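You operate a simulated robot arm through the tools that you are given. There is no shell and no other tool. Be economical: measure what you need, move in short steps, check, and stop when the job is done.

Carry out the task below with a simulated robot arm. There is one attempt and no reset: what you move stays moved.

Task
Take the small brown bottle from the top of the ledger table and leave it on top of the wire spool. Put the grey spool on top of the black gauge. Put the wooden stick on the left end of the jar table. Open the right drawer of the ledger table, take the green notebook from the inside of the right drawer of the ledger table and put it on the left end of the packing bench, then shut the drawer. Fetch the black inkpot and set it on the small notebook. Open the right door of the tall cupboard. Do these in any order. Set down upright: small brown bottle, grey spool, black inkpot.

The check looks at the end state, three seconds after you hand in, the way a careful person would. Anything else that was tipped, shoved, dropped, spilled or broken makes it a failure.

Robot
A 6-joint arm with a fingered hand on a trunk, on a base that drives. Base frame: it is fixed to the floor where the robot stands at the start and does not move with it; the origin is under the middle of the robot, x ahead of it, y to its left, z up. Lengths are in mm, angles in rad, forces in N, time in s.
With the tool pointing down near the work surface it reaches from about 280 to 600 mm from the robot's upright axis, wherever it stands. Its first joint turns from -2.897 to 2.897 rad. Places, roughly: black gauge (9x10x3 cm) [500, 500, 700]; black inkpot (6x6x6 cm) [1300, 200, 700]; green notebook (8x12x2 cm) [1300, 300, 600]; grey spool (6x5x7 cm) [600, 700, 800]; left end of the jar table (24x39 cm) [2980, 860, 700]; left end of the packing bench [-1000, 3200, 800]; right door of the tall cupboard [-900, 2300, 1000]; right drawer of the ledger table [1100, 300, 600]; small brown bottle (5x5x13 cm) [500, 100, 800]; small notebook [1000, 250, 750]; wire spool (6x5x7 cm) [700, 700, 800]; wooden stick (14x2x2 cm) [700, 900, 700]. Payload 3.2 kg.
The tool frame sits at the grasp point between the pads (the TCP): z along the fingers, y along the line on which they close. The tips reach 22 mm beyond it. The gripper opens to 112 mm. The gripper's body begins 60 mm behind the TCP. The gripper is a hand of 3 fingers: y runs from the thumb to the fingers, the wrist lies at [0, 0, -218] in the tool frame, and closing takes about 1.5 s.
Orientation is that of the tool frame in the base frame, as [roll, pitch, yaw] about the fixed x, y, z axes, in that order (R = Rz(yaw) Ry(pitch) Rx(roll)). With the fingers straight down and closing along the base's y, the tool's x points along the base's -x, its y along +y and its z along -z.

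Tools
- The arm moves only by the tool apply_moves. Its argument "steps" is a list of rows, each a list of 2 entries, a list of its own where there are three numbers: the turn, a rotation vector about the base's x, y, z in rad, then the shift along the base's x, y, z in mm. In form: [[[ax, ay, az], [tx, ty, tz]], ...]. A call has 1 to 12 rows; each row is the pose to reach, as a shift and turn from the pose commanded when the call began. "fingers" is the opening, from 0 (shut) to 1 (fully open), set as the call begins (left out, the last holds). Each row takes 0.2 s and may step no farther than 50 mm and 0.15 rad from the row before; otherwise, or with a gripper value out of range, the whole call is refused. A pose out of reach is approached as far as the arm can. The call stops where the force on the tool passes 40 N (or 10 N more than at its start, if that is more) or the arm is blocked; 0.2 s more then pass. The fingers move at their own pace (about 108 mm/s each) and stop on an object; they squeeze with about 28 N. The grip force told is the motor's: it shows also when the fingers shut on nothing. Time passes only in rows, and 0.2 s behind the last, so rows that repeat a pose let the fingers close. The reply holds the time, the measured pose of the TCP, the force on the tool along the base axes, the opening and the grip force, in the units named above and with some noise, with the torque about the TCP (base axes, N m) and any sound that the robot's microphone picked up, and new pictures: "pictures" is both (left out), scene, wrist or none.
- Cameras (640 x 400 px; columns grow to the right, rows downward): "scene" is now at [9.7, 205.7, 1414]; the picture's right is [0.49, -0.87, 0.00], its down [-0.64, -0.36, -0.68] and it looks along [0.60, 0.33, -0.73] (base axes); focal length 296 px, centre (320, 200). "wrist" rides on the gripper at [66, 3, -80] in the tool frame; the picture's right is [-0.05, 1.00, 0.00], its down [-0.77, -0.04, -0.64] and it looks along [-0.63, -0.03, 0.77] (tool axes); focal length 275 px, centre (320, 200). There is no depth. A picture from a camera that has moved, and an enlarged one, comes with that camera's place and axes in the base frame and with its lens.
- lift_body(by): slides the trunk up (or, below 0, down) by that many mm; the arm and the scene camera ride with it, the base frame stays. It gives what a move gives, with no picture.
- roll_base(legs): drives the robot by 1 to 6 legs, each [ahead, turn to the left] in mm and rad, along the robot's own axes; the way and the turn of a leg run together, so that a leg with both is an arc; at most 1500 mm and 3.142 rad a leg. The arm and the cameras ride along, it lands a little off, and it stops where it bumps. It gives what a move gives, and a new picture of the scene camera.
- finger_targets(finger1, finger2, thumb_bend): sets how far each is bent, from 0 (flat) to 100 (curled in); at 30 the hand is open as for a grip, at 70 the pads meet at the TCP. One left out holds its place. A second passes; each finger stops where it meets its share of the squeeze, and holds until it gets a number again. A gripper value or a shape takes the hand back. It gives what a move gives, with no picture; readings hold the bend of each and the force on the fingers (four entries, about 0 where the hand has none), thumb and palm.
- preshape(shape): the hand has 3 fingers and takes this shape, open, in about a second: jaw (thumb against the fingers, like two jaws); tri (thumb and two fingers); tip (a fingertip pinch); poke (one finger out to press); point (the index stretched); flat (the hand flat); cup (the hand cupped); fist (a fist). The gripper value then closes the fingers along that shape, each until it touches; the sizes above hold for jaw. It gives what a move gives, with no picture.
- turn_head(pan, tilt): turns the head with the scene camera to pan (to the left, within 2.705 rad either way) and tilt (down, from -0.506 to 1.204), counted from straight ahead of the robot. It gives what a move gives, and a new picture of the scene camera.
- close_up(camera, box): a new picture of the part [left, top, right, bottom] of that camera's present view, enlarged. No time passes.
- sign_off(): hands the job in; it is judged then, once.

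Go step by step. Nothing tells you exact positions but the pictures and the camera data: compare them with the known pose of the tool, close in by small moves and look again before you grip or let go. The budget is 196 turns and 260 pictures, counting those below and the enlarged ones. Unless the task says otherwise, let go and move clear before handing in, and close with one line.

The tools are called as a command line: name --argument value ..., lists and objects as JSON in quotes. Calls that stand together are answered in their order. apply_moves: Moves the arm, as the interface text tells. Its arguments: {"type":"object","properties":{"steps":{"type":"array","items":{"type":"array"}},"fingers":{"type":"number"},"pictures":{"type":"string","enum":["both","scene","wrist","none"]}},"required":["steps"]} The other tools are called the same way: lift_body (by) slides the trunk up or down; preshape (shape) gives the hand a shape; finger_targets (finger1, finger2, thumb_bend) moves the fingers one by one; roll_base (legs) drives the base; turn_head (pan, tilt) turns the head that bears the scene camera; close_up (camera, box) takes an enlarged picture of a part of a camera's view; sign_off () hands the job in.

At the start:

```text
clock: 0.0
tool_pos: [305.7, 262.5, 1107.8]
ee_rot: [3.141, -0.001, 3.138]
wrist_force: [-0.1, -0.2, -0.2]
moment: [0.03, 0.01, 0.02]
gripper_width: 112.2
gripper_force: 0.1
shape: jaw
bend: [30.0, 30.0, 30.0]
finger forces: [0.1, 0.1, 0.0, 0.0, 0.0, 0.0]
trunk travel left (down, up): [-450.0, 140.0]
robot x, y, heading: [-1.8, 0.9, 0.001]
head pan, tilt: [0.511, 0.817]
```

scene: 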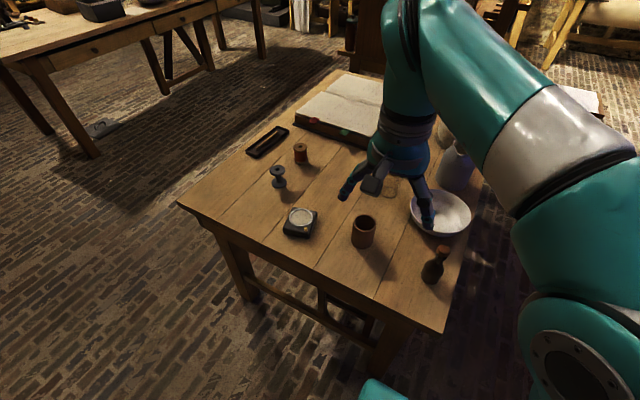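
wrist: 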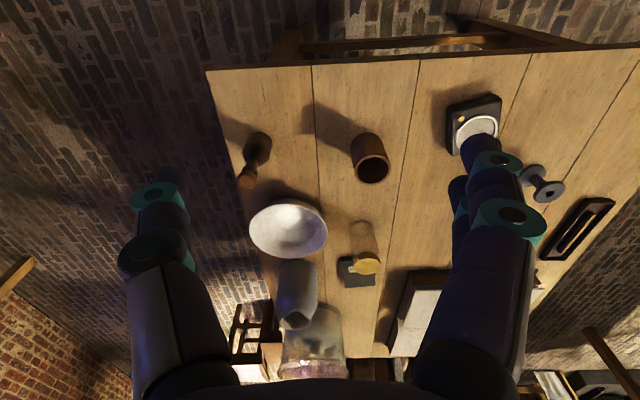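

I see the ledger table ahead with bottle, gauge, spools and a tray. First I look closer and around.

close_up --camera "scene" --box '[220, 60, 480, 300]'

close_up --camera "wrist" --box '[200, 60, 640, 400]'

turn_head --pan 0.0 --tilt 0.5

turn_head --pan 1.8 --tilt 0.4

turn_head --pan 0.8 --tilt 0.4

```text
1.67 times, centred on (350, 180) of scene
camera zoom: at [9.7, 205.7, 1414.0], right [0.49, -0.87, 0.0], down [-0.64, -0.36, -0.68], along [0.6, 0.33, -0.73], focal length 493 px, centre (270, 233)
```

zoom: 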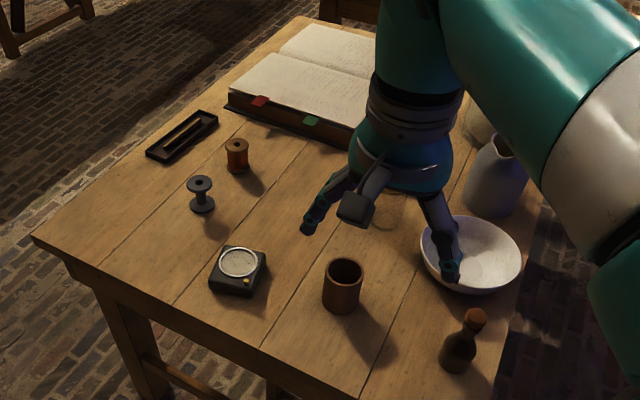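

```text
1.18 times, centred on (420, 230) of wrist
camera zoom: at [238.9, 267.1, 1187.6], right [0.05, 1.0, 0.0], down [0.77, -0.04, 0.64], along [0.63, -0.03, -0.77], focal length 324 px, centre (202, 165)
```

zoom: 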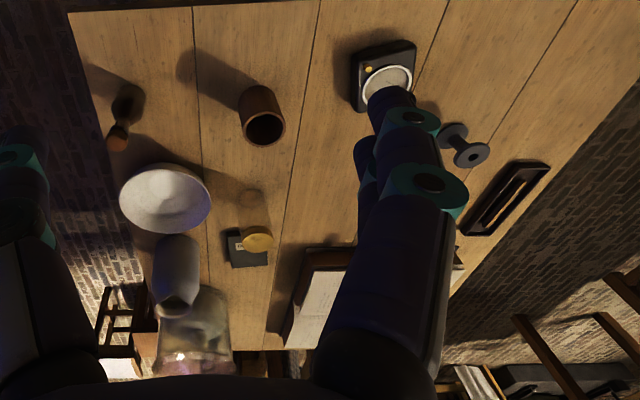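

```text
clock: 0.9
tool_pos: [307.3, 262.6, 1107.0]
ee_rot: [3.139, -0.001, 3.141]
wrist_force: [-0.1, 0.0, 0.2]
moment: [-0.02, 0.02, -0.02]
gripper_width: 111.9
gripper_force: 0.1
shape: jaw
bend: [30.0, 30.0, 30.0]
finger forces: [0.0, 0.0, 0.0, 0.0, 0.0, 0.0]
trunk travel left (down, up): [-450.0, 140.0]
robot x, y, heading: [1.1, -0.2, -0.002]
head pan, tilt: [0.0, 0.499]
camera scene: at [31.0, 166.8, 1441.4], right [0.0, -1.0, 0.0], down [-0.48, 0.0, -0.88], along [0.88, 0.0, -0.48], focal length 296 px, centre (320, 200)
```

scene: 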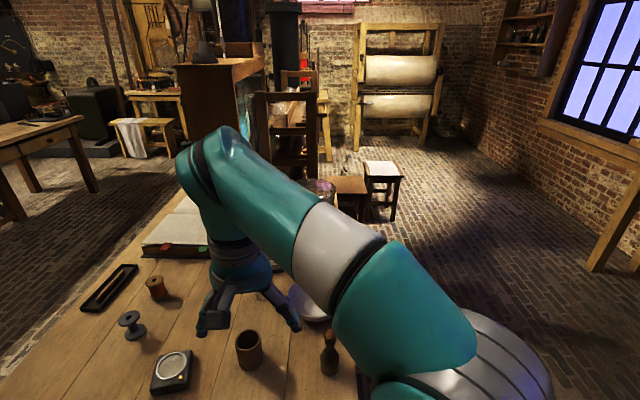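

```text
clock: 2.7
tool_pos: [306.7, 263.8, 1107.8]
ee_rot: [3.14, 0.0, 3.139]
wrist_force: [0.7, 0.2, -0.2]
moment: [0.0, -0.01, 0.08]
gripper_width: 112.2
gripper_force: 0.1
shape: jaw
bend: [30.0, 30.0, 30.0]
finger forces: [0.0, 0.0, 0.0, 0.0, 0.0, 0.1]
trunk travel left (down, up): [-450.0, 140.0]
robot x, y, heading: [-1.8, -1.4, -0.0]
head pan, tilt: [1.799, 0.4]
camera scene: at [-80.9, 256.9, 1450.5], right [0.97, 0.23, 0.0], down [0.09, -0.38, -0.92], along [-0.21, 0.9, -0.39], focal length 296 px, centre (320, 200)
```

scene: 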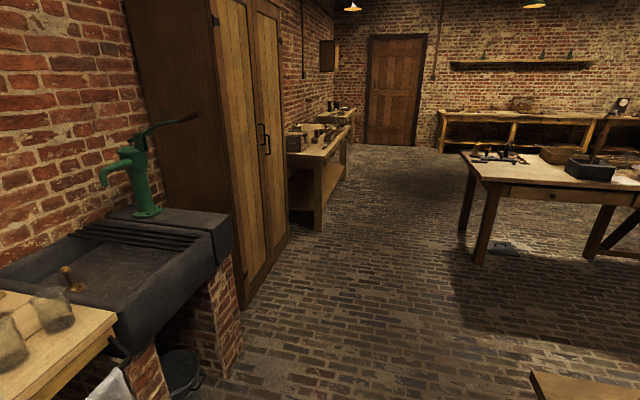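

```text
clock: 4.0
tool_pos: [305.6, 263.8, 1107.5]
ee_rot: [3.139, 0.0, 3.14]
wrist_force: [-0.5, -0.4, -0.1]
moment: [-0.01, -0.04, 0.0]
gripper_width: 111.9
gripper_force: 0.1
shape: jaw
bend: [30.0, 30.0, 30.0]
finger forces: [0.0, 0.1, 0.0, 0.0, 0.0, 0.0]
trunk travel left (down, up): [-450.0, 140.0]
robot x, y, heading: [0.2, -0.6, -0.002]
head pan, tilt: [0.799, 0.4]
camera scene: at [4.6, 233.2, 1450.5], right [0.72, -0.7, 0.0], down [-0.27, -0.28, -0.92], along [0.64, 0.66, -0.39], focal length 296 px, centre (320, 200)
```

scene: 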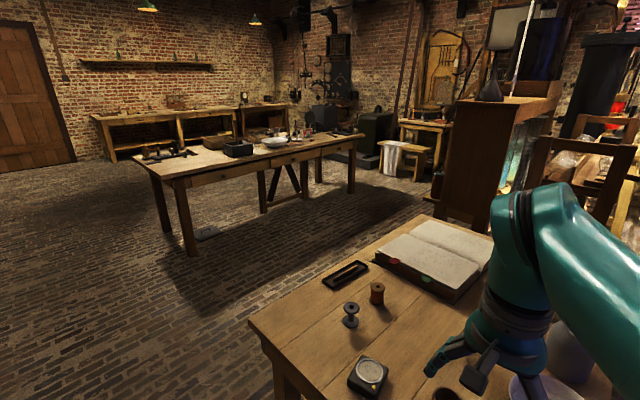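

The table spans roughly x 350–1480, y 76–890. I start with the bottle near [490,130]; moving above it for a better look.

apply_moves --steps '[[[0, 0, 0], [25, -27, -30]], [[0, 0, 0], [50, -54, -60]], [[0, 0, 0], [75, -81, -90]], [[0, 0, 0], [100, -108, -120]], [[0, 0, 0], [125, -133, -148]]]' --pictures "wrist"

turn_head --pan 0.2 --tilt 0.9

```text
clock: 5.2
tool_pos: [428.9, 130.1, 959.4]
ee_rot: [3.139, 0.001, 3.14]
wrist_force: [-0.6, 0.4, 0.6]
moment: [0.01, -0.01, -0.01]
gripper_width: 111.8
gripper_force: 0.0
shape: jaw
bend: [30.0, 30.0, 30.0]
finger forces: [0.1, 0.0, 0.0, 0.1, 0.0, 0.0]
trunk travel left (down, up): [-450.0, 140.0]
robot x, y, heading: [-3.5, -1.1, 0.002]
head pan, tilt: [0.799, 0.4]
camera wrist: at [362.3, 134.7, 1039.1], right [0.05, 1.0, 0.0], down [0.77, -0.04, 0.64], along [0.63, -0.03, -0.77], focal length 275 px, centre (320, 200)
```

wrist: 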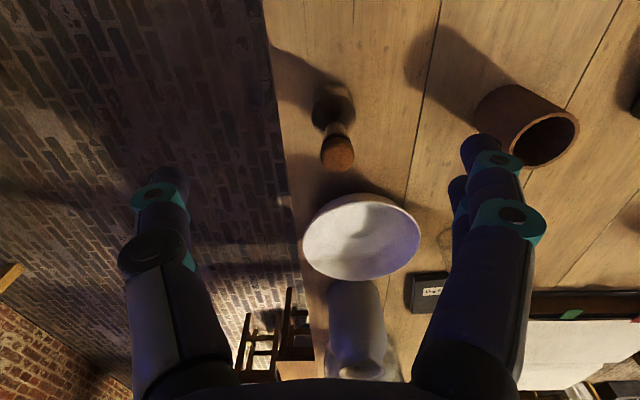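

```text
clock: 6.2
tool_pos: [429.8, 131.0, 959.3]
ee_rot: [3.138, 0.001, 3.138]
wrist_force: [0.2, 0.3, 0.1]
moment: [0.01, -0.01, -0.02]
gripper_width: 112.0
gripper_force: 0.1
shape: jaw
bend: [30.0, 30.0, 30.0]
finger forces: [0.0, 0.0, 0.0, 0.1, 0.0, 0.0]
trunk travel left (down, up): [-450.0, 140.0]
robot x, y, heading: [3.2, 1.0, 0.005]
head pan, tilt: [0.201, 0.901]
camera scene: at [14.1, 181.8, 1407.6], right [0.2, -0.98, 0.0], down [-0.77, -0.16, -0.62], along [0.61, 0.12, -0.78], focal length 296 px, centre (320, 200)
```

scene: 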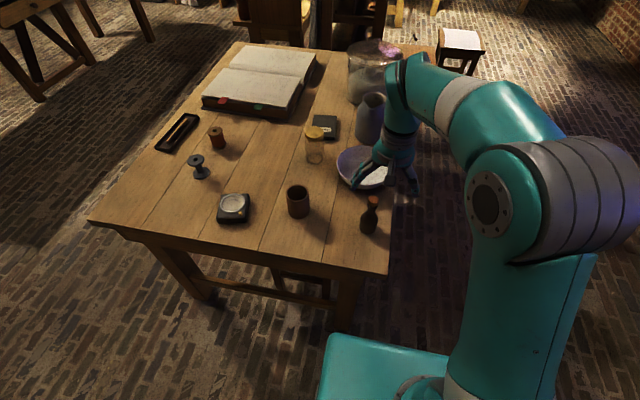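

Triangulation puts the cork at about [473,144,848] and the table top at about z 718. I centre above it and lower partway.

apply_moves --steps '[[[0, 0, 0], [25, 7, -20]], [[0, 0, 0], [47, 13, -45]], [[0, 0, 0], [47, 13, -80]]]'

```text
clock: 7.0
tool_pos: [476.5, 142.6, 879.0]
ee_rot: [3.14, 0.001, 3.14]
wrist_force: [0.1, -0.3, 0.8]
moment: [-0.01, 0.01, 0.02]
gripper_width: 111.9
gripper_force: 0.1
shape: jaw
bend: [30.0, 30.0, 30.0]
finger forces: [0.0, 0.0, 0.0, 0.0, 0.0, 0.0]
trunk travel left (down, up): [-450.0, 140.0]
robot x, y, heading: [-2.5, -1.7, 0.003]
head pan, tilt: [0.201, 0.901]
camera scene: at [14.2, 181.8, 1407.6], right [0.2, -0.98, 0.0], down [-0.77, -0.16, -0.62], along [0.61, 0.12, -0.78], focal length 296 px, centre (320, 200)
camera wrist: at [409.9, 146.9, 959.5], right [0.05, 1.0, 0.0], down [0.77, -0.04, 0.64], along [0.63, -0.03, -0.77], focal length 275 px, centre (320, 200)
```

scene: 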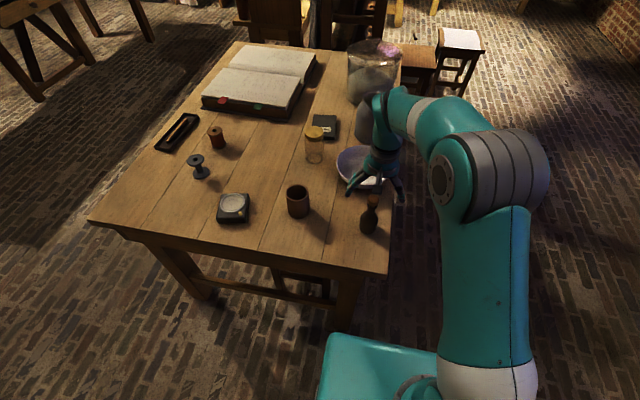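
wrist: 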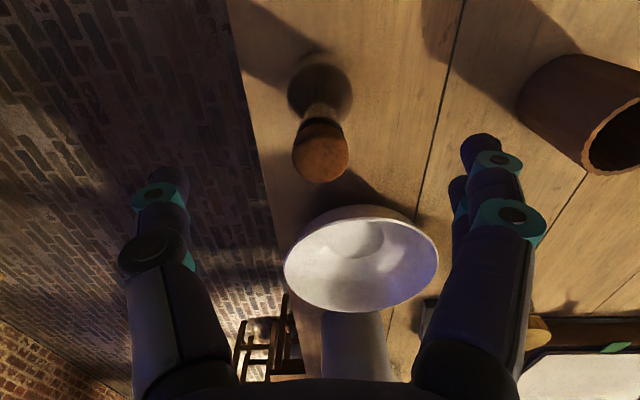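

Aligned within a few mm. Lower to z≈793 and close.

apply_moves --steps '[[[0, 0, 0], [0, 1, -40]], [[0, 0, 0], [0, 1, -84]]]' --pictures "both"

apply_moves --steps '[[[0, 0, 0], [0, 0, 0]], [[0, 0, 0], [0, 0, 0]], [[0, 0, 0], [0, 0, 0]], [[0, 0, 0], [0, 0, 0]], [[0, 0, 0], [0, 0, 0]], [[0, 0, 0], [0, 0, 0]], [[0, 0, 0], [0, 0, 0]], [[0, 0, 0], [0, 0, 0]]]' --fingers 0 --pictures "wrist"

```text
clock: 7.6
tool_pos: [478.5, 144.3, 794.1]
ee_rot: [3.139, 0.0, 3.14]
wrist_force: [-0.1, -0.4, -0.8]
moment: [0.01, 0.03, 0.01]
gripper_width: 111.8
gripper_force: 0.0
shape: jaw
bend: [30.0, 30.0, 30.0]
finger forces: [0.0, 0.1, 0.1, 0.0, 0.0, 0.0]
trunk travel left (down, up): [-450.0, 140.0]
robot x, y, heading: [3.1, -2.3, 0.003]
head pan, tilt: [0.201, 0.901]
camera scene: at [14.3, 181.8, 1407.6], right [0.2, -0.98, 0.0], down [-0.77, -0.16, -0.62], along [0.61, 0.12, -0.78], focal length 296 px, centre (320, 200)
camera wrist: at [411.4, 148.6, 875.0], right [0.05, 1.0, 0.0], down [0.77, -0.04, 0.64], along [0.63, -0.03, -0.77], focal length 275 px, centre (320, 200)
```

scene: 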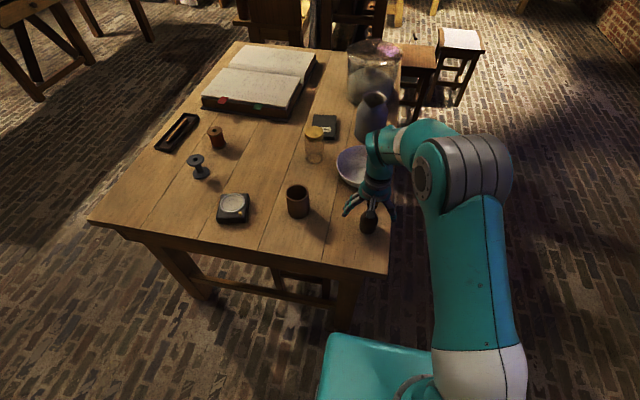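
wrist: 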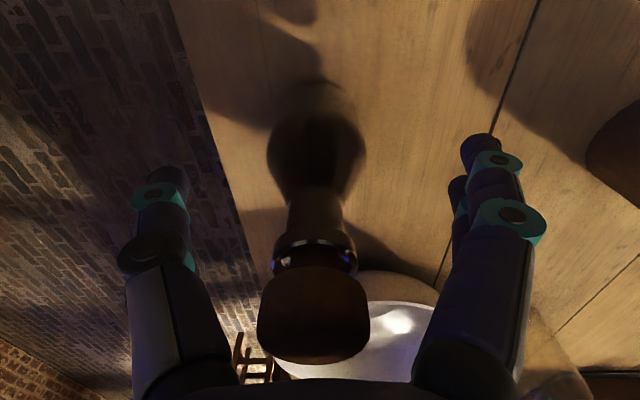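

```text
clock: 9.4
tool_pos: [478.5, 145.3, 794.7]
ee_rot: [3.141, 0.001, 3.141]
wrist_force: [0.5, -0.6, 1.9]
moment: [0.07, 0.01, -0.02]
gripper_width: 26.8
gripper_force: 28.3
shape: jaw
bend: [73.0, 73.0, 70.0]
finger forces: [12.2, 12.1, 0.0, 0.1, 24.1, 0.0]
trunk travel left (down, up): [-450.0, 140.0]
robot x, y, heading: [-1.1, 1.1, -0.002]
head pan, tilt: [0.201, 0.901]
camera wrist: at [411.3, 148.5, 875.5], right [0.05, 1.0, 0.0], down [0.77, -0.04, 0.64], along [0.64, -0.03, -0.77], focal length 275 px, centre (320, 200)
```

wrist: 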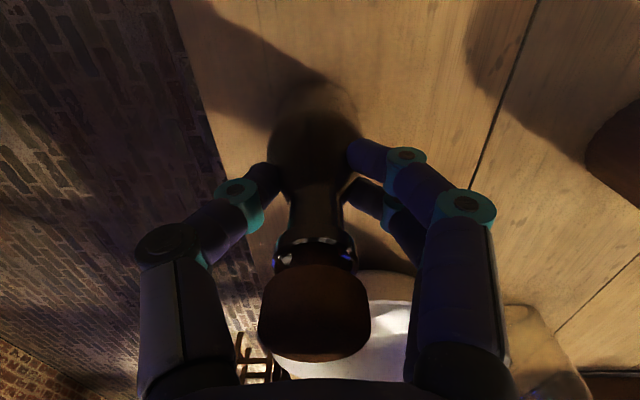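

Gripped at the neck (27 mm). Lift and retract, then drive to the left side.

apply_moves --steps '[[[0, 0, 0], [0, 0, 45]], [[0, 0, 0], [0, 0, 95]], [[0, 0, 0], [0, 0, 140]], [[0, 0, 0], [-30, 0, 180]], [[0, 0, 0], [-60, 0, 220]], [[0, 0, 0], [-90, 0, 240]]]'

```text
clock: 10.8
tool_pos: [384.3, 146.5, 1035.1]
ee_rot: [3.141, 0.001, 3.141]
wrist_force: [-0.1, 0.5, -1.8]
moment: [0.01, 0.02, -0.02]
gripper_width: 26.2
gripper_force: 27.7
shape: jaw
bend: [73.0, 73.0, 70.0]
finger forces: [11.5, 12.5, 0.0, 0.0, 23.0, 0.0]
trunk travel left (down, up): [-450.0, 140.0]
robot x, y, heading: [0.8, 2.3, 0.002]
head pan, tilt: [0.201, 0.901]
camera scene: at [13.8, 181.7, 1407.5], right [0.2, -0.98, 0.0], down [-0.77, -0.16, -0.62], along [0.61, 0.12, -0.78], focal length 296 px, centre (320, 200)
camera wrist: at [316.9, 151.0, 1114.1], right [0.05, 1.0, 0.0], down [0.77, -0.04, 0.64], along [0.63, -0.03, -0.77], focal length 275 px, centre (320, 200)
```

scene: 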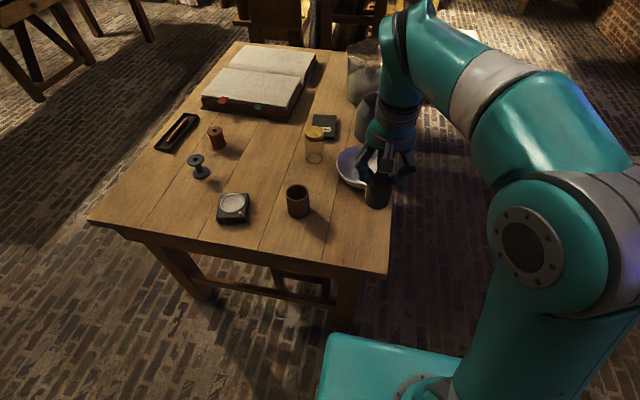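
wrist: 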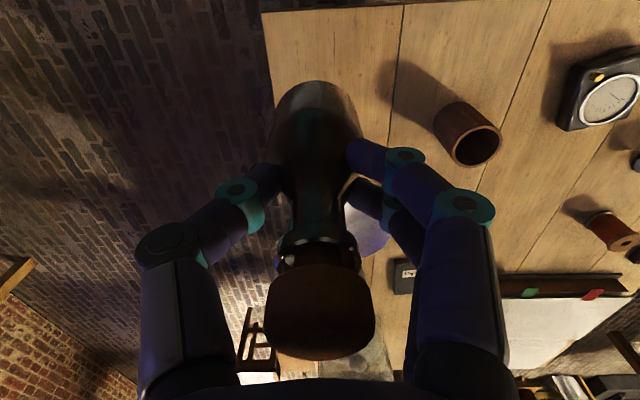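

Bottle held well. I check my base footprint before driving along the table edge.

turn_head --pan 0.3 --tilt 1.204

turn_head --pan 1.4 --tilt 1.2

```text
clock: 11.6
tool_pos: [384.4, 147.0, 1032.6]
ee_rot: [3.14, 0.001, 3.139]
wrist_force: [-0.2, -0.9, -1.6]
moment: [0.02, -0.03, -0.03]
gripper_width: 26.7
gripper_force: 28.0
shape: jaw
bend: [73.0, 73.0, 70.0]
finger forces: [11.5, 12.5, 0.0, 0.0, 23.0, 0.0]
trunk travel left (down, up): [-450.0, 140.0]
robot x, y, heading: [1.2, 0.5, -0.002]
head pan, tilt: [0.3, 1.201]
camera scene: at [-6.4, 183.2, 1387.8], right [0.3, -0.96, 0.0], down [-0.89, -0.28, -0.36], along [0.35, 0.11, -0.93], focal length 296 px, centre (320, 200)
```

scene: 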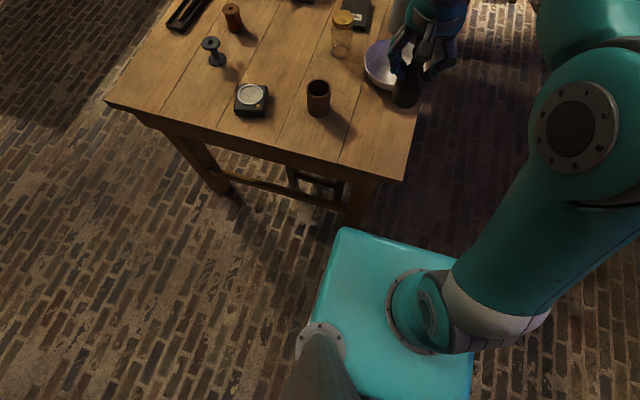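

```text
clock: 12.9
tool_pos: [384.9, 147.8, 1033.4]
ee_rot: [3.14, 0.0, 3.14]
wrist_force: [0.2, 1.3, -0.9]
moment: [-0.02, 0.0, 0.02]
gripper_width: 26.2
gripper_force: 27.9
shape: jaw
bend: [73.0, 73.0, 70.0]
finger forces: [11.6, 12.6, 0.0, 0.1, 23.0, 0.0]
trunk travel left (down, up): [-450.0, 140.0]
robot x, y, heading: [2.7, 0.7, -0.001]
head pan, tilt: [1.4, 1.201]
camera scene: at [-50.3, 221.8, 1387.7], right [0.99, -0.17, 0.0], down [-0.16, -0.92, -0.36], along [0.06, 0.36, -0.93], focal length 296 px, centre (320, 200)
```

scene: 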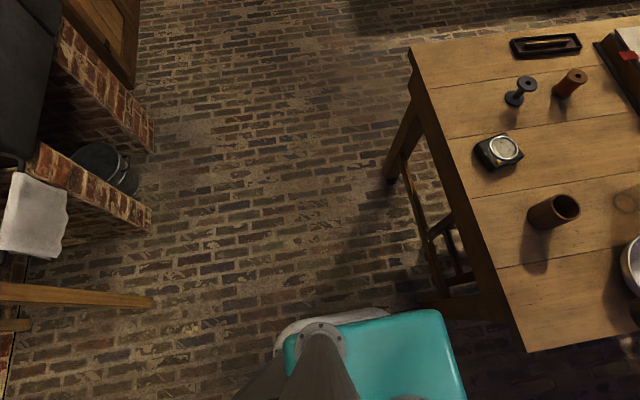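

Base half-extent is about 250 mm. I'll drive around to the table's left side and face it (heading −y) at about [600,1220], in free floor.

roll_base --legs '[[0, 1.571], [1220, 0], [0, -1.571], [600, 0], [0, -1.571]]'

turn_head --pan 0.0 --tilt 0.9

```text
clock: 33.2
tool_pos: [775.3, 776.6, 1033.3]
ee_rot: [3.139, 0.0, 1.563]
wrist_force: [0.0, -0.9, -1.6]
moment: [0.0, 0.02, -0.01]
gripper_width: 25.4
gripper_force: 28.0
shape: jaw
bend: [73.0, 73.0, 70.0]
finger forces: [10.8, 13.4, 0.0, 0.1, 22.0, 0.0]
trunk travel left (down, up): [-450.0, 140.0]
robot x, y, heading: [631.1, 1159.4, -1.578]
head pan, tilt: [1.4, 1.201]
camera scene: at [851.9, 1212.0, 1387.7], right [-0.18, -0.98, 0.0], down [-0.92, 0.16, -0.36], along [0.36, -0.06, -0.93], focal length 296 px, centre (320, 200)
```

scene: 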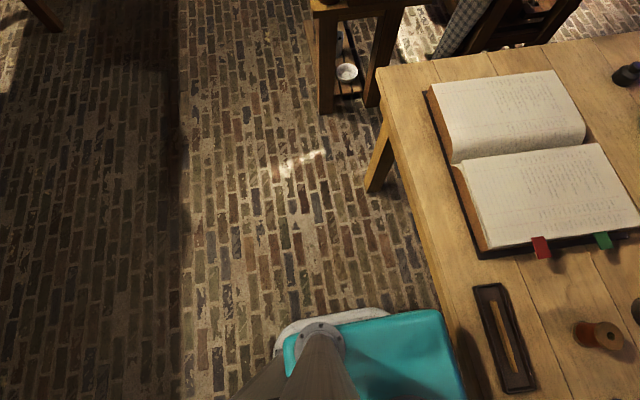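

```text
clock: 34.7
tool_pos: [774.8, 776.6, 1033.9]
ee_rot: [3.139, -0.001, 1.564]
wrist_force: [0.8, -0.6, -1.5]
moment: [-0.02, -0.02, 0.02]
gripper_width: 25.5
gripper_force: 28.0
shape: jaw
bend: [73.0, 73.0, 70.0]
finger forces: [10.6, 13.2, 0.1, 0.0, 22.0, 0.0]
trunk travel left (down, up): [-450.0, 140.0]
robot x, y, heading: [630.2, 1160.0, -1.584]
head pan, tilt: [0.0, 0.901]
camera scene: at [796.5, 1146.4, 1407.5], right [-1.0, 0.01, 0.0], down [0.0, 0.78, -0.62], along [0.0, -0.62, -0.78], focal length 296 px, centre (320, 200)
```

scene: 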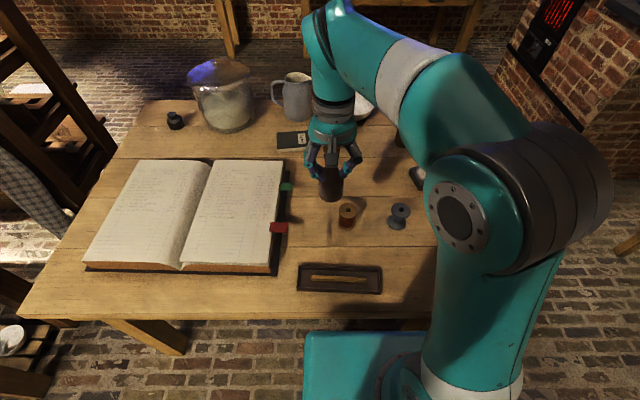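

From here I see everything including inkpot and small notebook. The wire spool is at about [725,680]; moving toward it for a wrist view.

apply_moves --steps '[[[0, 0, 0], [-25, 0, 0]], [[0, 0, 0], [-50, -10, -30]], [[0, 0, 0], [-50, -30, -60]]]'

close_up --camera "scene" --box '[240, 120, 440, 300]'

```text
clock: 35.5
tool_pos: [722.3, 743.5, 974.1]
ee_rot: [3.14, 0.001, 1.564]
wrist_force: [0.5, -1.1, -1.4]
moment: [0.03, 0.0, 0.0]
gripper_width: 25.5
gripper_force: 27.9
shape: jaw
bend: [73.0, 73.0, 70.0]
finger forces: [10.8, 13.5, 0.0, 0.0, 22.0, 0.0]
trunk travel left (down, up): [-450.0, 140.0]
robot x, y, heading: [630.7, 1167.2, -1.577]
head pan, tilt: [0.0, 0.901]
camera scene: at [796.4, 1146.1, 1407.6], right [-1.0, 0.01, 0.0], down [0.0, 0.78, -0.62], along [0.0, -0.62, -0.78], focal length 296 px, centre (320, 200)
camera wrist: at [725.5, 811.4, 1053.7], right [1.0, -0.05, 0.0], down [-0.04, -0.77, 0.64], along [-0.03, -0.63, -0.77], focal length 275 px, centre (320, 200)
```

scene: 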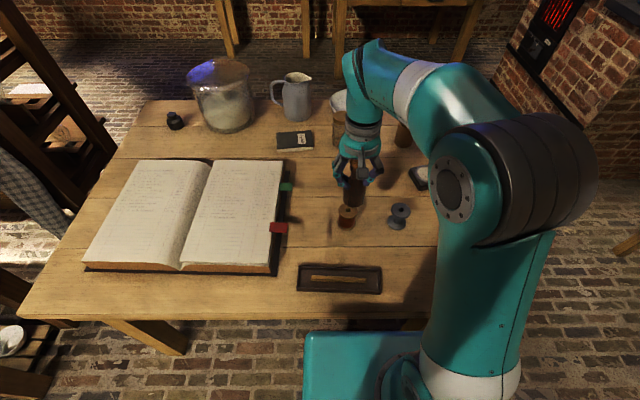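
wrist: 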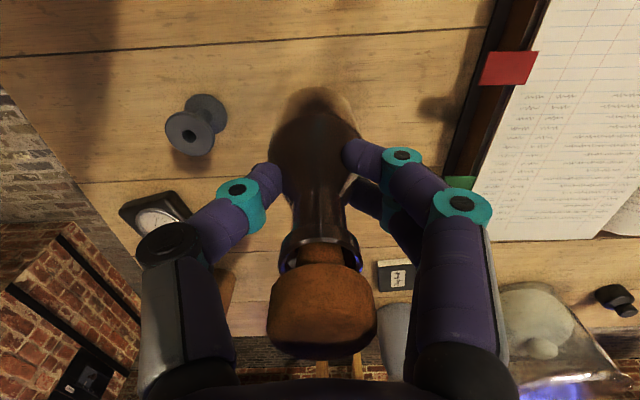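

```text
2.22 times, centred on (340, 210) of scene
camera zoom: at [796.4, 1146.1, 1407.6], right [-1.0, 0.01, 0.0], down [0.0, 0.78, -0.62], along [0.0, -0.62, -0.78], focal length 657 px, centre (276, 178)
```

zoom: 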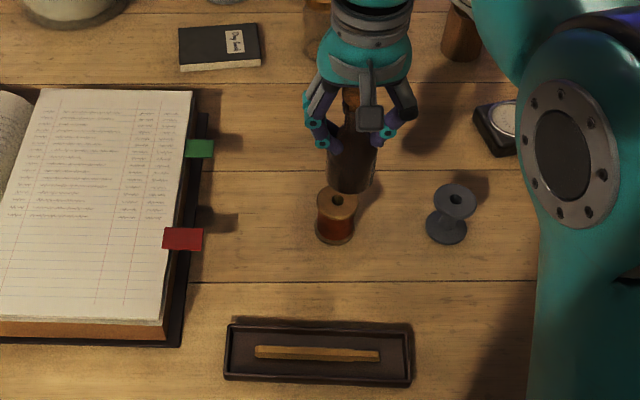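

Spool centre is about [724,690]. I move the bottle over it with clearance and look.

apply_moves --steps '[[[0, 0, 0], [2, -30, 0]], [[0, 0, 0], [2, -53, -30]], [[0, 0, 0], [2, -53, -75]]]' --pictures "wrist"

close_up --camera "scene" --box '[280, 140, 440, 260]'

```text
clock: 36.3
tool_pos: [725.2, 690.3, 898.0]
ee_rot: [3.141, 0.0, 1.562]
wrist_force: [-0.6, 0.5, -1.6]
moment: [-0.01, 0.0, -0.02]
gripper_width: 25.2
gripper_force: 27.9
shape: jaw
bend: [73.0, 73.0, 70.0]
finger forces: [10.7, 13.2, 0.0, 0.0, 21.7, 0.1]
trunk travel left (down, up): [-450.0, 140.0]
robot x, y, heading: [629.4, 1161.2, -1.58]
head pan, tilt: [0.0, 0.901]
camera wrist: at [728.3, 757.9, 979.3], right [1.0, -0.05, 0.0], down [-0.04, -0.77, 0.64], along [-0.03, -0.64, -0.77], focal length 275 px, centre (320, 200)
```

wrist: 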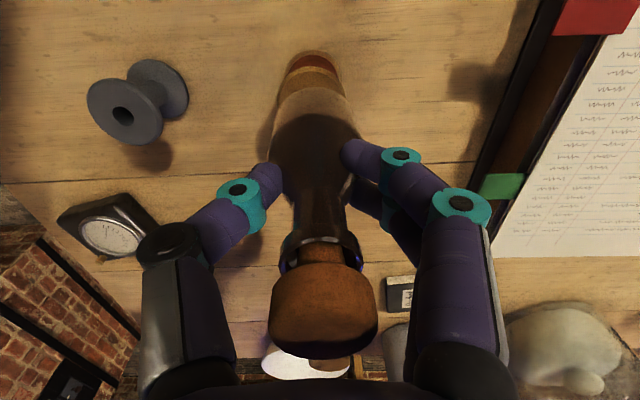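

```text
3.33 times, centred on (360, 200) of scene
camera zoom: at [796.4, 1146.2, 1407.6], right [-1.0, 0.01, 0.0], down [0.0, 0.78, -0.62], along [0.0, -0.62, -0.78], focal length 986 px, centre (187, 200)
```

zoom: 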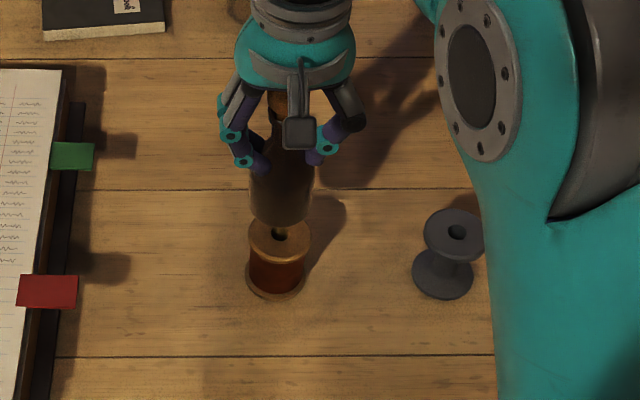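

Bottle and spool line up within ~2 mm. Lower gradually toward contact.

apply_moves --steps '[[[0, 0, 0], [-1, 0, -10]], [[0, 0, 0], [-1, 0, -20]], [[0, 0, 0], [-1, 0, -26]]]' --pictures "wrist"

close_up --camera "scene" --box '[300, 160, 400, 240]'

```text
clock: 37.1
tool_pos: [725.0, 693.0, 872.1]
ee_rot: [3.139, 0.001, 1.563]
wrist_force: [0.6, -0.6, -0.7]
moment: [0.0, 0.01, -0.04]
gripper_width: 25.1
gripper_force: 28.1
shape: jaw
bend: [73.0, 73.0, 70.0]
finger forces: [10.6, 13.2, 0.0, 0.1, 21.6, 0.0]
trunk travel left (down, up): [-450.0, 140.0]
robot x, y, heading: [627.9, 1165.8, -1.581]
head pan, tilt: [0.0, 0.901]
camera wrist: at [727.5, 759.4, 952.8], right [1.0, -0.05, 0.0], down [-0.04, -0.77, 0.64], along [-0.03, -0.63, -0.77], focal length 275 px, centre (320, 200)
```

wrist: 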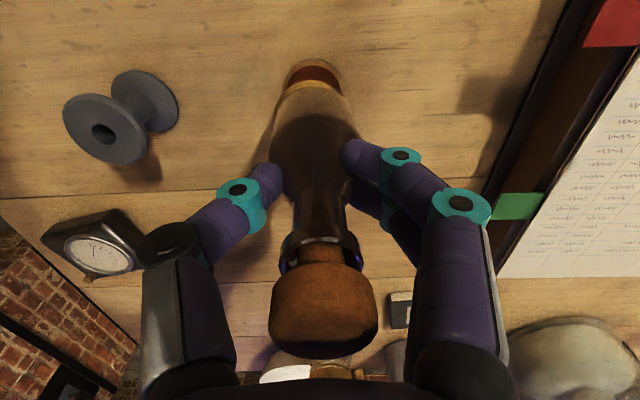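

```text
5.00 times, centred on (350, 200) of scene
camera zoom: at [796.4, 1146.4, 1407.5], right [-1.0, 0.01, 0.0], down [0.01, 0.78, -0.62], along [0.0, -0.62, -0.78], focal length 1479 px, centre (170, 200)
```

zoom: 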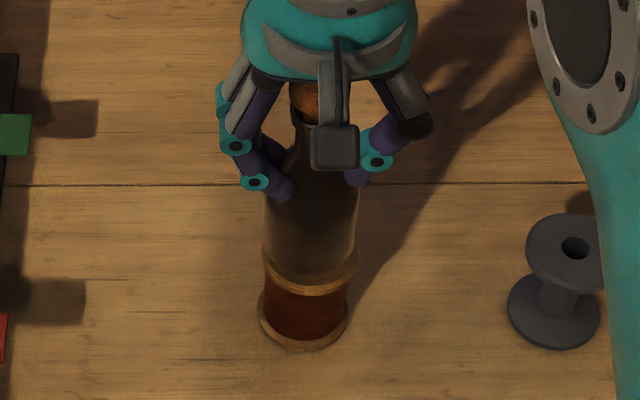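

Nearly touching and well centred. Lower in 2 mm increments watching the force.

apply_moves --steps '[[[0, 0, 0], [-1, 1, -3]], [[0, 0, 0], [-1, 1, -5]]]' --pictures "none"

apply_moves --steps '[[[0, 0, 0], [0, 0, -2]], [[0, 0, 0], [0, 0, -3]]]' --pictures "none"

close_up --camera "scene" --box '[300, 160, 400, 240]'

```text
clock: 37.7
tool_pos: [725.2, 692.2, 866.8]
ee_rot: [3.14, 0.0, 1.564]
wrist_force: [0.8, -0.7, -2.5]
moment: [0.01, -0.03, -0.01]
gripper_width: 25.3
gripper_force: 28.0
shape: jaw
bend: [73.0, 73.0, 70.0]
finger forces: [10.6, 13.2, 0.0, 0.0, 21.5, 0.1]
trunk travel left (down, up): [-450.0, 140.0]
robot x, y, heading: [630.2, 1160.5, -1.58]
head pan, tilt: [0.0, 0.901]
```

```text
clock: 38.3
tool_pos: [725.6, 695.4, 864.0]
ee_rot: [3.14, -0.001, 1.564]
wrist_force: [-0.3, 0.7, -1.4]
moment: [0.0, 0.0, 0.01]
gripper_width: 25.0
gripper_force: 27.7
shape: jaw
bend: [73.0, 73.0, 70.0]
finger forces: [10.7, 13.2, 0.0, 0.1, 21.7, 0.0]
trunk travel left (down, up): [-450.0, 140.0]
robot x, y, heading: [628.8, 1164.1, -1.583]
head pan, tilt: [0.0, 0.901]
```

```text
5.00 times, centred on (350, 200) of scene
camera zoom: at [796.4, 1146.4, 1407.5], right [-1.0, 0.01, 0.0], down [0.0, 0.78, -0.62], along [0.0, -0.62, -0.78], focal length 1479 px, centre (170, 200)
```

zoom: 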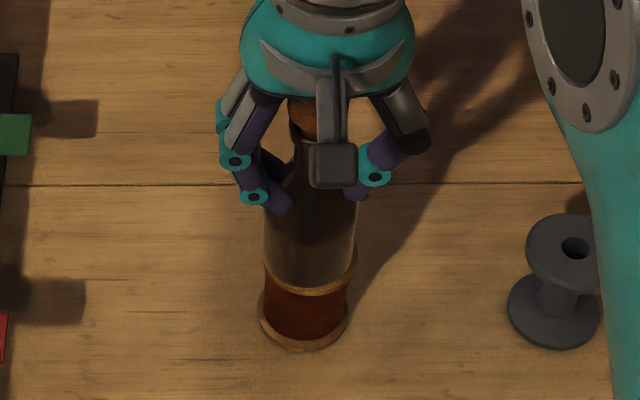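

apply_moves --steps '[[[0, 0, 0], [0, -2, 0]], [[0, 0, 0], [0, -2, -2]], [[0, 0, 0], [0, -2, -4]]]' --pictures "none"

close_up --camera "scene" --box '[300, 160, 400, 240]'

```text
clock: 39.1
tool_pos: [725.1, 694.2, 860.0]
ee_rot: [3.141, 0.0, 1.563]
wrist_force: [0.0, 0.6, -1.3]
moment: [0.02, -0.01, -0.02]
gripper_width: 25.1
gripper_force: 28.3
shape: jaw
bend: [73.0, 73.0, 70.0]
finger forces: [10.6, 13.2, 0.0, 0.0, 21.6, 0.0]
trunk travel left (down, up): [-450.0, 140.0]
robot x, y, heading: [631.4, 1163.9, -1.575]
head pan, tilt: [0.0, 0.901]
```

```text
5.00 times, centred on (350, 200) of scene
camera zoom: at [796.4, 1146.4, 1407.5], right [-1.0, 0.01, 0.0], down [0.01, 0.78, -0.62], along [0.0, -0.62, -0.78], focal length 1479 px, centre (170, 200)
```

zoom: 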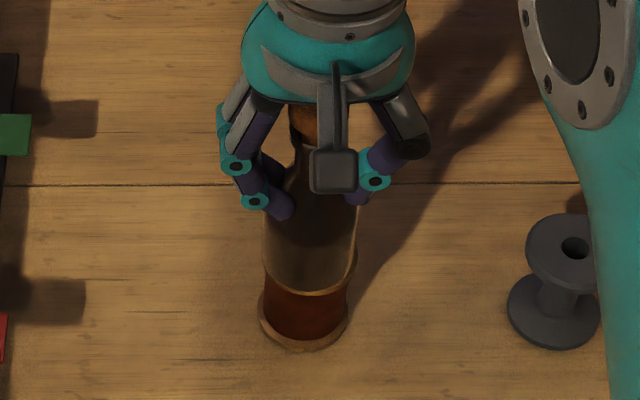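

apply_moves --steps '[[[0, 0, 0], [0, 0, -2]], [[0, 0, 0], [0, 0, -3]], [[0, 0, 0], [0, 0, -3]]]' --pictures "none"

apply_moves --steps '[[[0, 0, 0], [0, 0, -2]], [[0, 0, 0], [0, 0, -3]], [[0, 0, 0], [0, 0, -3]]]' --pictures "none"

close_up --camera "scene" --box '[300, 160, 400, 240]'

```text
clock: 39.9
tool_pos: [723.4, 693.2, 857.8]
ee_rot: [3.138, 0.004, 1.564]
wrist_force: [0.3, -0.7, 14.4]
moment: [0.03, -0.16, -0.01]
gripper_width: 25.2
gripper_force: 28.2
shape: jaw
bend: [74.0, 73.0, 70.0]
finger forces: [16.1, 15.6, 0.0, 0.1, 26.1, 0.0]
trunk travel left (down, up): [-450.0, 140.0]
robot x, y, heading: [630.4, 1162.9, -1.577]
head pan, tilt: [0.0, 0.901]
```

```text
clock: 40.7
tool_pos: [723.5, 693.6, 855.6]
ee_rot: [3.138, 0.004, 1.563]
wrist_force: [0.2, -1.6, 37.6]
moment: [-0.05, -0.12, 0.01]
gripper_width: 27.8
gripper_force: 28.1
shape: jaw
bend: [74.0, 74.0, 71.0]
finger forces: [19.6, 21.4, 0.0, 0.0, 32.8, 0.1]
trunk travel left (down, up): [-450.0, 140.0]
robot x, y, heading: [632.4, 1164.2, -1.58]
head pan, tilt: [0.0, 0.901]
```

```text
5.00 times, centred on (350, 200) of scene
camera zoom: at [795.6, 1149.6, 1408.0], right [-1.0, 0.01, 0.0], down [0.01, 0.78, -0.62], along [0.0, -0.62, -0.78], focal length 1479 px, centre (170, 200)
```

zoom: 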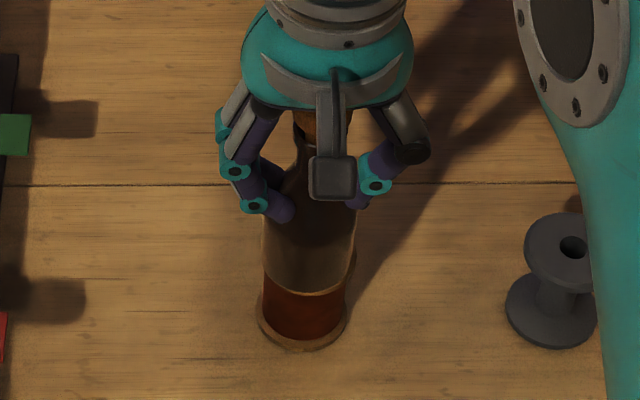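

Contact made; bottle sits flush on the spool. Relieve the press and open.

apply_moves --steps '[[[0, 0, 0], [0, 0, 2]], [[0, 0, 0], [0, 0, 4]], [[0, 0, 0], [0, 0, 4]]]' --pictures "none"

```text
clock: 41.5
tool_pos: [724.0, 693.7, 858.3]
ee_rot: [3.14, -0.004, 1.565]
wrist_force: [-0.7, 0.1, 2.1]
moment: [0.01, -0.06, 0.01]
gripper_width: 27.0
gripper_force: 27.9
shape: jaw
bend: [74.0, 74.0, 71.0]
finger forces: [12.4, 14.7, 0.0, 0.0, 22.8, 0.0]
trunk travel left (down, up): [-450.0, 140.0]
robot x, y, heading: [631.6, 1161.3, -1.575]
head pan, tilt: [0.0, 0.901]
```

apply_moves --steps '[[[0, 0, 0], [0, 0, 0]], [[0, 0, 0], [0, 0, 0]], [[0, 0, 0], [0, 0, 0]], [[0, 0, 0], [0, 0, 0]]]' --fingers 0.6 --pictures "none"

close_up --camera "scene" --box '[300, 160, 400, 240]'

```text
clock: 42.5
tool_pos: [722.6, 692.6, 859.3]
ee_rot: [3.138, -0.001, 1.563]
wrist_force: [-0.1, -0.5, -0.9]
moment: [-0.01, 0.03, 0.0]
gripper_width: 66.4
gripper_force: 0.0
shape: jaw
bend: [71.0, 71.0, 71.0]
finger forces: [0.0, 0.1, 0.0, 0.1, 0.0, 0.0]
trunk travel left (down, up): [-450.0, 140.0]
robot x, y, heading: [632.5, 1162.6, -1.58]
head pan, tilt: [0.0, 0.901]
```

```text
5.00 times, centred on (350, 200) of scene
camera zoom: at [796.4, 1146.5, 1407.5], right [-1.0, 0.01, 0.0], down [0.0, 0.78, -0.62], along [0.0, -0.62, -0.78], focal length 1479 px, centre (170, 200)
```

zoom: 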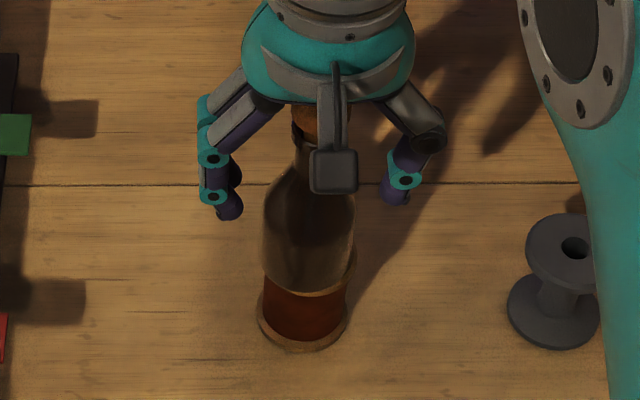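

Bottle stands on the wire spool. Lift clear and move over the grey spool at about [584,687].

apply_moves --steps '[[[0, 0, 0], [0, 0, 30]], [[0, 0, 0], [0, 0, 75]], [[0, 0, 0], [0, 0, 120]], [[0, 0, 0], [-45, 0, 140]], [[0, 0, 0], [-90, 0, 140]], [[0, 0, 0], [-138, 0, 110]], [[0, 0, 0], [-138, 10, 65]]]' --fingers 1

```text
refused: row 6 steps farther than a row can; nothing moved
```

apply_moves --steps '[[[0, 0, 0], [0, 0, 30]], [[0, 0, 0], [0, 0, 75]], [[0, 0, 0], [0, 0, 120]], [[0, 0, 0], [-45, 0, 140]], [[0, 0, 0], [-90, 0, 140]], [[0, 0, 0], [-130, 0, 115]], [[0, 0, 0], [-138, 10, 70]]]' --fingers 0.8

```text
clock: 44.1
tool_pos: [587.4, 704.3, 927.6]
ee_rot: [3.14, -0.002, 1.564]
wrist_force: [-0.3, 0.0, 0.2]
moment: [0.05, 0.0, 0.0]
gripper_width: 89.3
gripper_force: 0.0
shape: jaw
bend: [59.0, 59.0, 55.0]
finger forces: [0.0, 0.0, 0.1, 0.0, 0.1, 0.0]
trunk travel left (down, up): [-450.0, 140.0]
robot x, y, heading: [628.8, 1161.0, -1.581]
head pan, tilt: [0.0, 0.901]
camera scene: at [796.2, 1146.4, 1407.6], right [-1.0, 0.01, 0.0], down [0.01, 0.78, -0.62], along [0.0, -0.62, -0.78], focal length 296 px, centre (320, 200)
camera wrist: at [589.7, 771.6, 1008.9], right [1.0, -0.05, 0.0], down [-0.04, -0.77, 0.64], along [-0.03, -0.63, -0.77], focal length 275 px, centre (320, 200)
```

scene: 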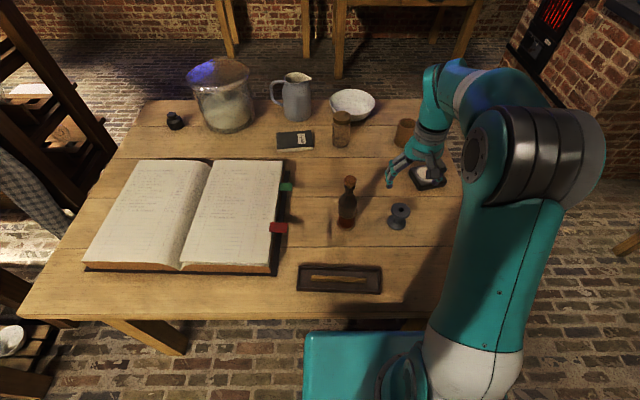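
wrist: 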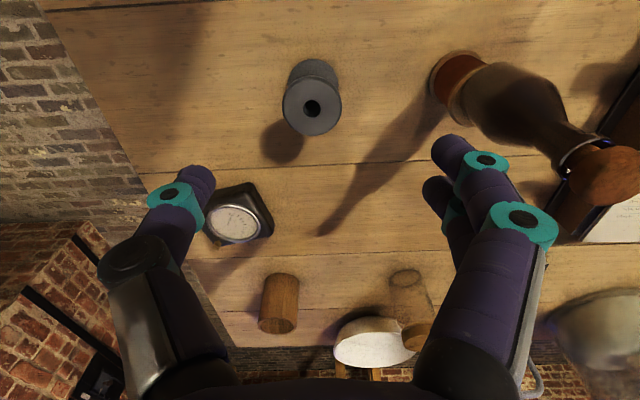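

Grey spool at about [580,688]. Move over and lower to grip the waist.

apply_moves --steps '[[[0, 0, 0], [-7, -16, -30]], [[0, 0, 0], [-7, -16, -75]]]' --pictures "wrist"

close_up --camera "scene" --box '[340, 140, 480, 260]'

```text
clock: 44.7
tool_pos: [577.5, 685.0, 855.3]
ee_rot: [3.14, 0.001, 1.563]
wrist_force: [-0.6, -0.4, 0.2]
moment: [-0.03, -0.01, -0.04]
gripper_width: 89.6
gripper_force: 0.1
shape: jaw
bend: [59.0, 59.0, 55.0]
finger forces: [0.0, 0.0, 0.0, 0.0, 0.0, 0.1]
trunk travel left (down, up): [-450.0, 140.0]
robot x, y, heading: [631.4, 1164.5, -1.577]
head pan, tilt: [0.0, 0.901]
camera wrist: at [580.0, 753.0, 935.0], right [1.0, -0.05, 0.0], down [-0.04, -0.77, 0.64], along [-0.03, -0.63, -0.77], focal length 275 px, centre (320, 200)
```

wrist: 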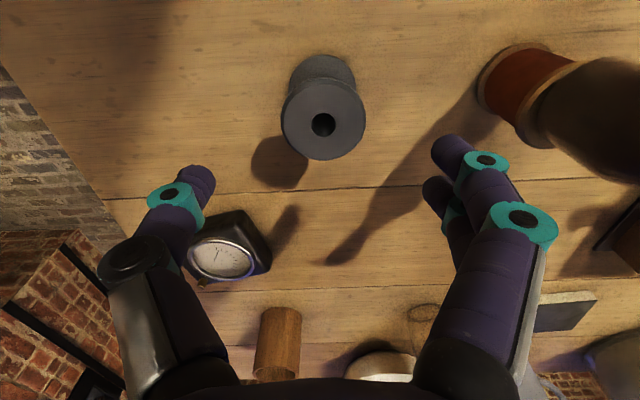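

```text
3.33 times, centred on (410, 200) of scene
camera zoom: at [796.2, 1146.1, 1407.6], right [-1.0, 0.01, 0.0], down [0.01, 0.78, -0.62], along [0.0, -0.62, -0.78], focal length 986 px, centre (20, 200)
```

zoom: 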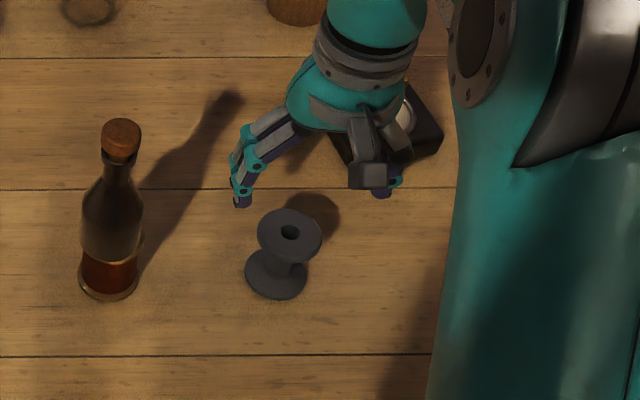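

apply_moves --steps '[[[0, 0, 0], [1, 3, -45]], [[0, 0, 0], [1, 3, -85]], [[0, 0, 0], [1, 3, -100]]]' --pictures "wrist"

apply_moves --steps '[[[0, 0, 0], [0, 0, 0]], [[0, 0, 0], [0, 0, 0]], [[0, 0, 0], [0, 0, 0]], [[0, 0, 0], [0, 0, 0]], [[0, 0, 0], [0, 0, 0]], [[0, 0, 0], [0, 0, 0]], [[0, 0, 0], [0, 0, 0]]]' --fingers 0 --pictures "wrist"

```text
clock: 45.5
tool_pos: [578.3, 690.1, 752.8]
ee_rot: [3.141, -0.001, 1.561]
wrist_force: [0.4, -0.8, 0.4]
moment: [0.0, 0.01, 0.02]
gripper_width: 89.5
gripper_force: 0.1
shape: jaw
bend: [59.0, 59.0, 55.0]
finger forces: [0.1, 0.1, 0.1, 0.1, 0.1, 0.0]
trunk travel left (down, up): [-450.0, 140.0]
robot x, y, heading: [630.4, 1157.7, -1.584]
head pan, tilt: [0.0, 0.901]
camera wrist: at [581.4, 757.3, 832.3], right [1.0, -0.05, 0.0], down [-0.04, -0.77, 0.64], along [-0.03, -0.63, -0.77], focal length 275 px, centre (320, 200)
```

wrist: 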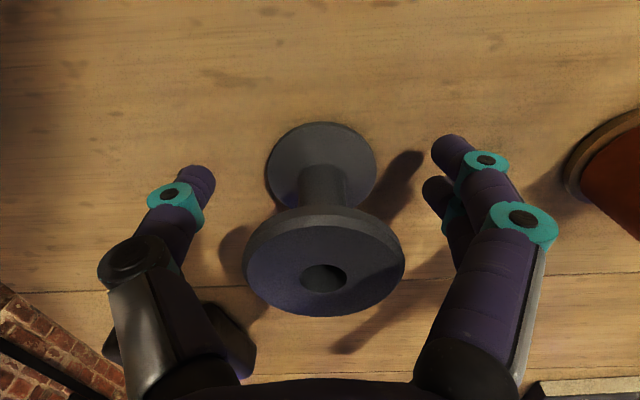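

```text
clock: 47.1
tool_pos: [579.1, 690.1, 752.7]
ee_rot: [3.139, 0.0, 1.564]
wrist_force: [-0.1, -0.2, 0.4]
moment: [0.01, -0.02, 0.0]
gripper_width: 38.3
gripper_force: 27.9
shape: jaw
bend: [74.0, 73.0, 70.0]
finger forces: [9.2, 12.4, 0.0, 0.0, 23.5, 0.0]
trunk travel left (down, up): [-450.0, 140.0]
robot x, y, heading: [631.2, 1163.6, -1.572]
head pan, tilt: [0.0, 0.901]
camera wrist: at [581.4, 757.3, 832.6], right [1.0, -0.05, 0.0], down [-0.04, -0.77, 0.64], along [-0.03, -0.63, -0.77], focal length 275 px, centre (320, 200)
```

wrist: 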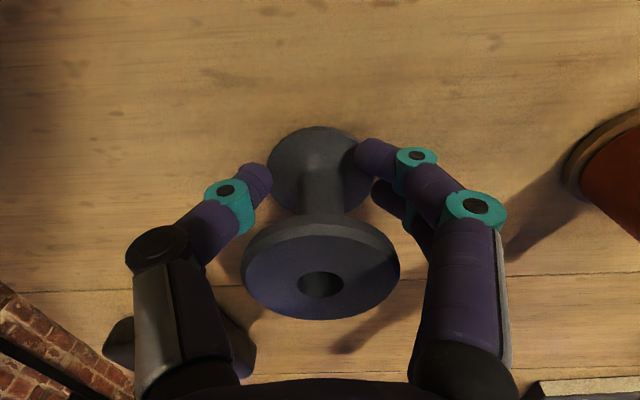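

Fingertips seem to pinch the lower flange; I reopen, raise 13 mm and grip the waist instead.

apply_moves --steps '[[[0, 0, 0], [0, 0, 0]], [[0, 0, 0], [0, 0, 0]], [[0, 0, 0], [0, 0, 0]], [[0, 0, 0], [0, -2, 13]]]' --fingers 0.75 --pictures "none"

apply_moves --steps '[[[0, 0, 0], [0, 0, 0]], [[0, 0, 0], [0, 0, 0]], [[0, 0, 0], [0, 0, 0]], [[0, 0, 0], [0, 0, 0]], [[0, 0, 0], [0, 0, 0]], [[0, 0, 0], [0, 0, 0]], [[0, 0, 0], [0, 0, 0]]]' --fingers 0 --pictures "wrist"

```text
clock: 48.1
tool_pos: [580.1, 687.7, 766.8]
ee_rot: [3.139, 0.0, 1.564]
wrist_force: [-0.2, 0.0, 0.4]
moment: [-0.01, 0.01, -0.04]
gripper_width: 83.8
gripper_force: 0.2
shape: jaw
bend: [64.0, 64.0, 60.0]
finger forces: [0.0, 0.0, 0.1, 0.0, 0.1, 0.0]
trunk travel left (down, up): [-450.0, 140.0]
robot x, y, heading: [631.4, 1161.9, -1.579]
head pan, tilt: [0.0, 0.901]
```

```text
clock: 49.7
tool_pos: [578.4, 688.9, 767.2]
ee_rot: [3.141, -0.001, 1.565]
wrist_force: [0.2, -0.3, -1.1]
moment: [-0.04, -0.02, -0.02]
gripper_width: 37.8
gripper_force: 27.3
shape: jaw
bend: [74.0, 73.0, 70.0]
finger forces: [9.4, 12.4, 0.0, 0.1, 23.4, 0.0]
trunk travel left (down, up): [-450.0, 140.0]
robot x, y, heading: [632.5, 1165.0, -1.576]
head pan, tilt: [0.0, 0.901]
camera wrist: at [581.5, 755.4, 847.0], right [1.0, -0.05, 0.0], down [-0.04, -0.77, 0.64], along [-0.03, -0.63, -0.77], focal length 275 px, centre (320, 200)
```

wrist: 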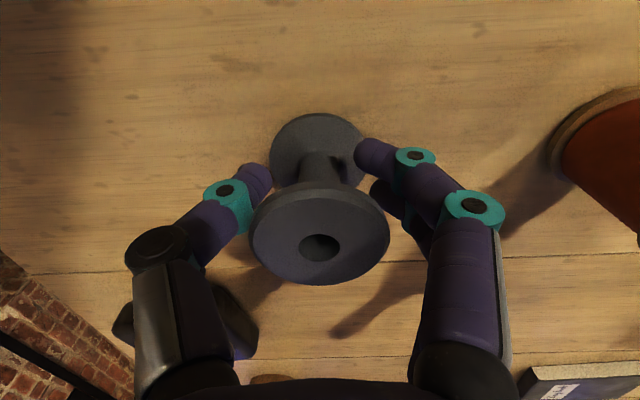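

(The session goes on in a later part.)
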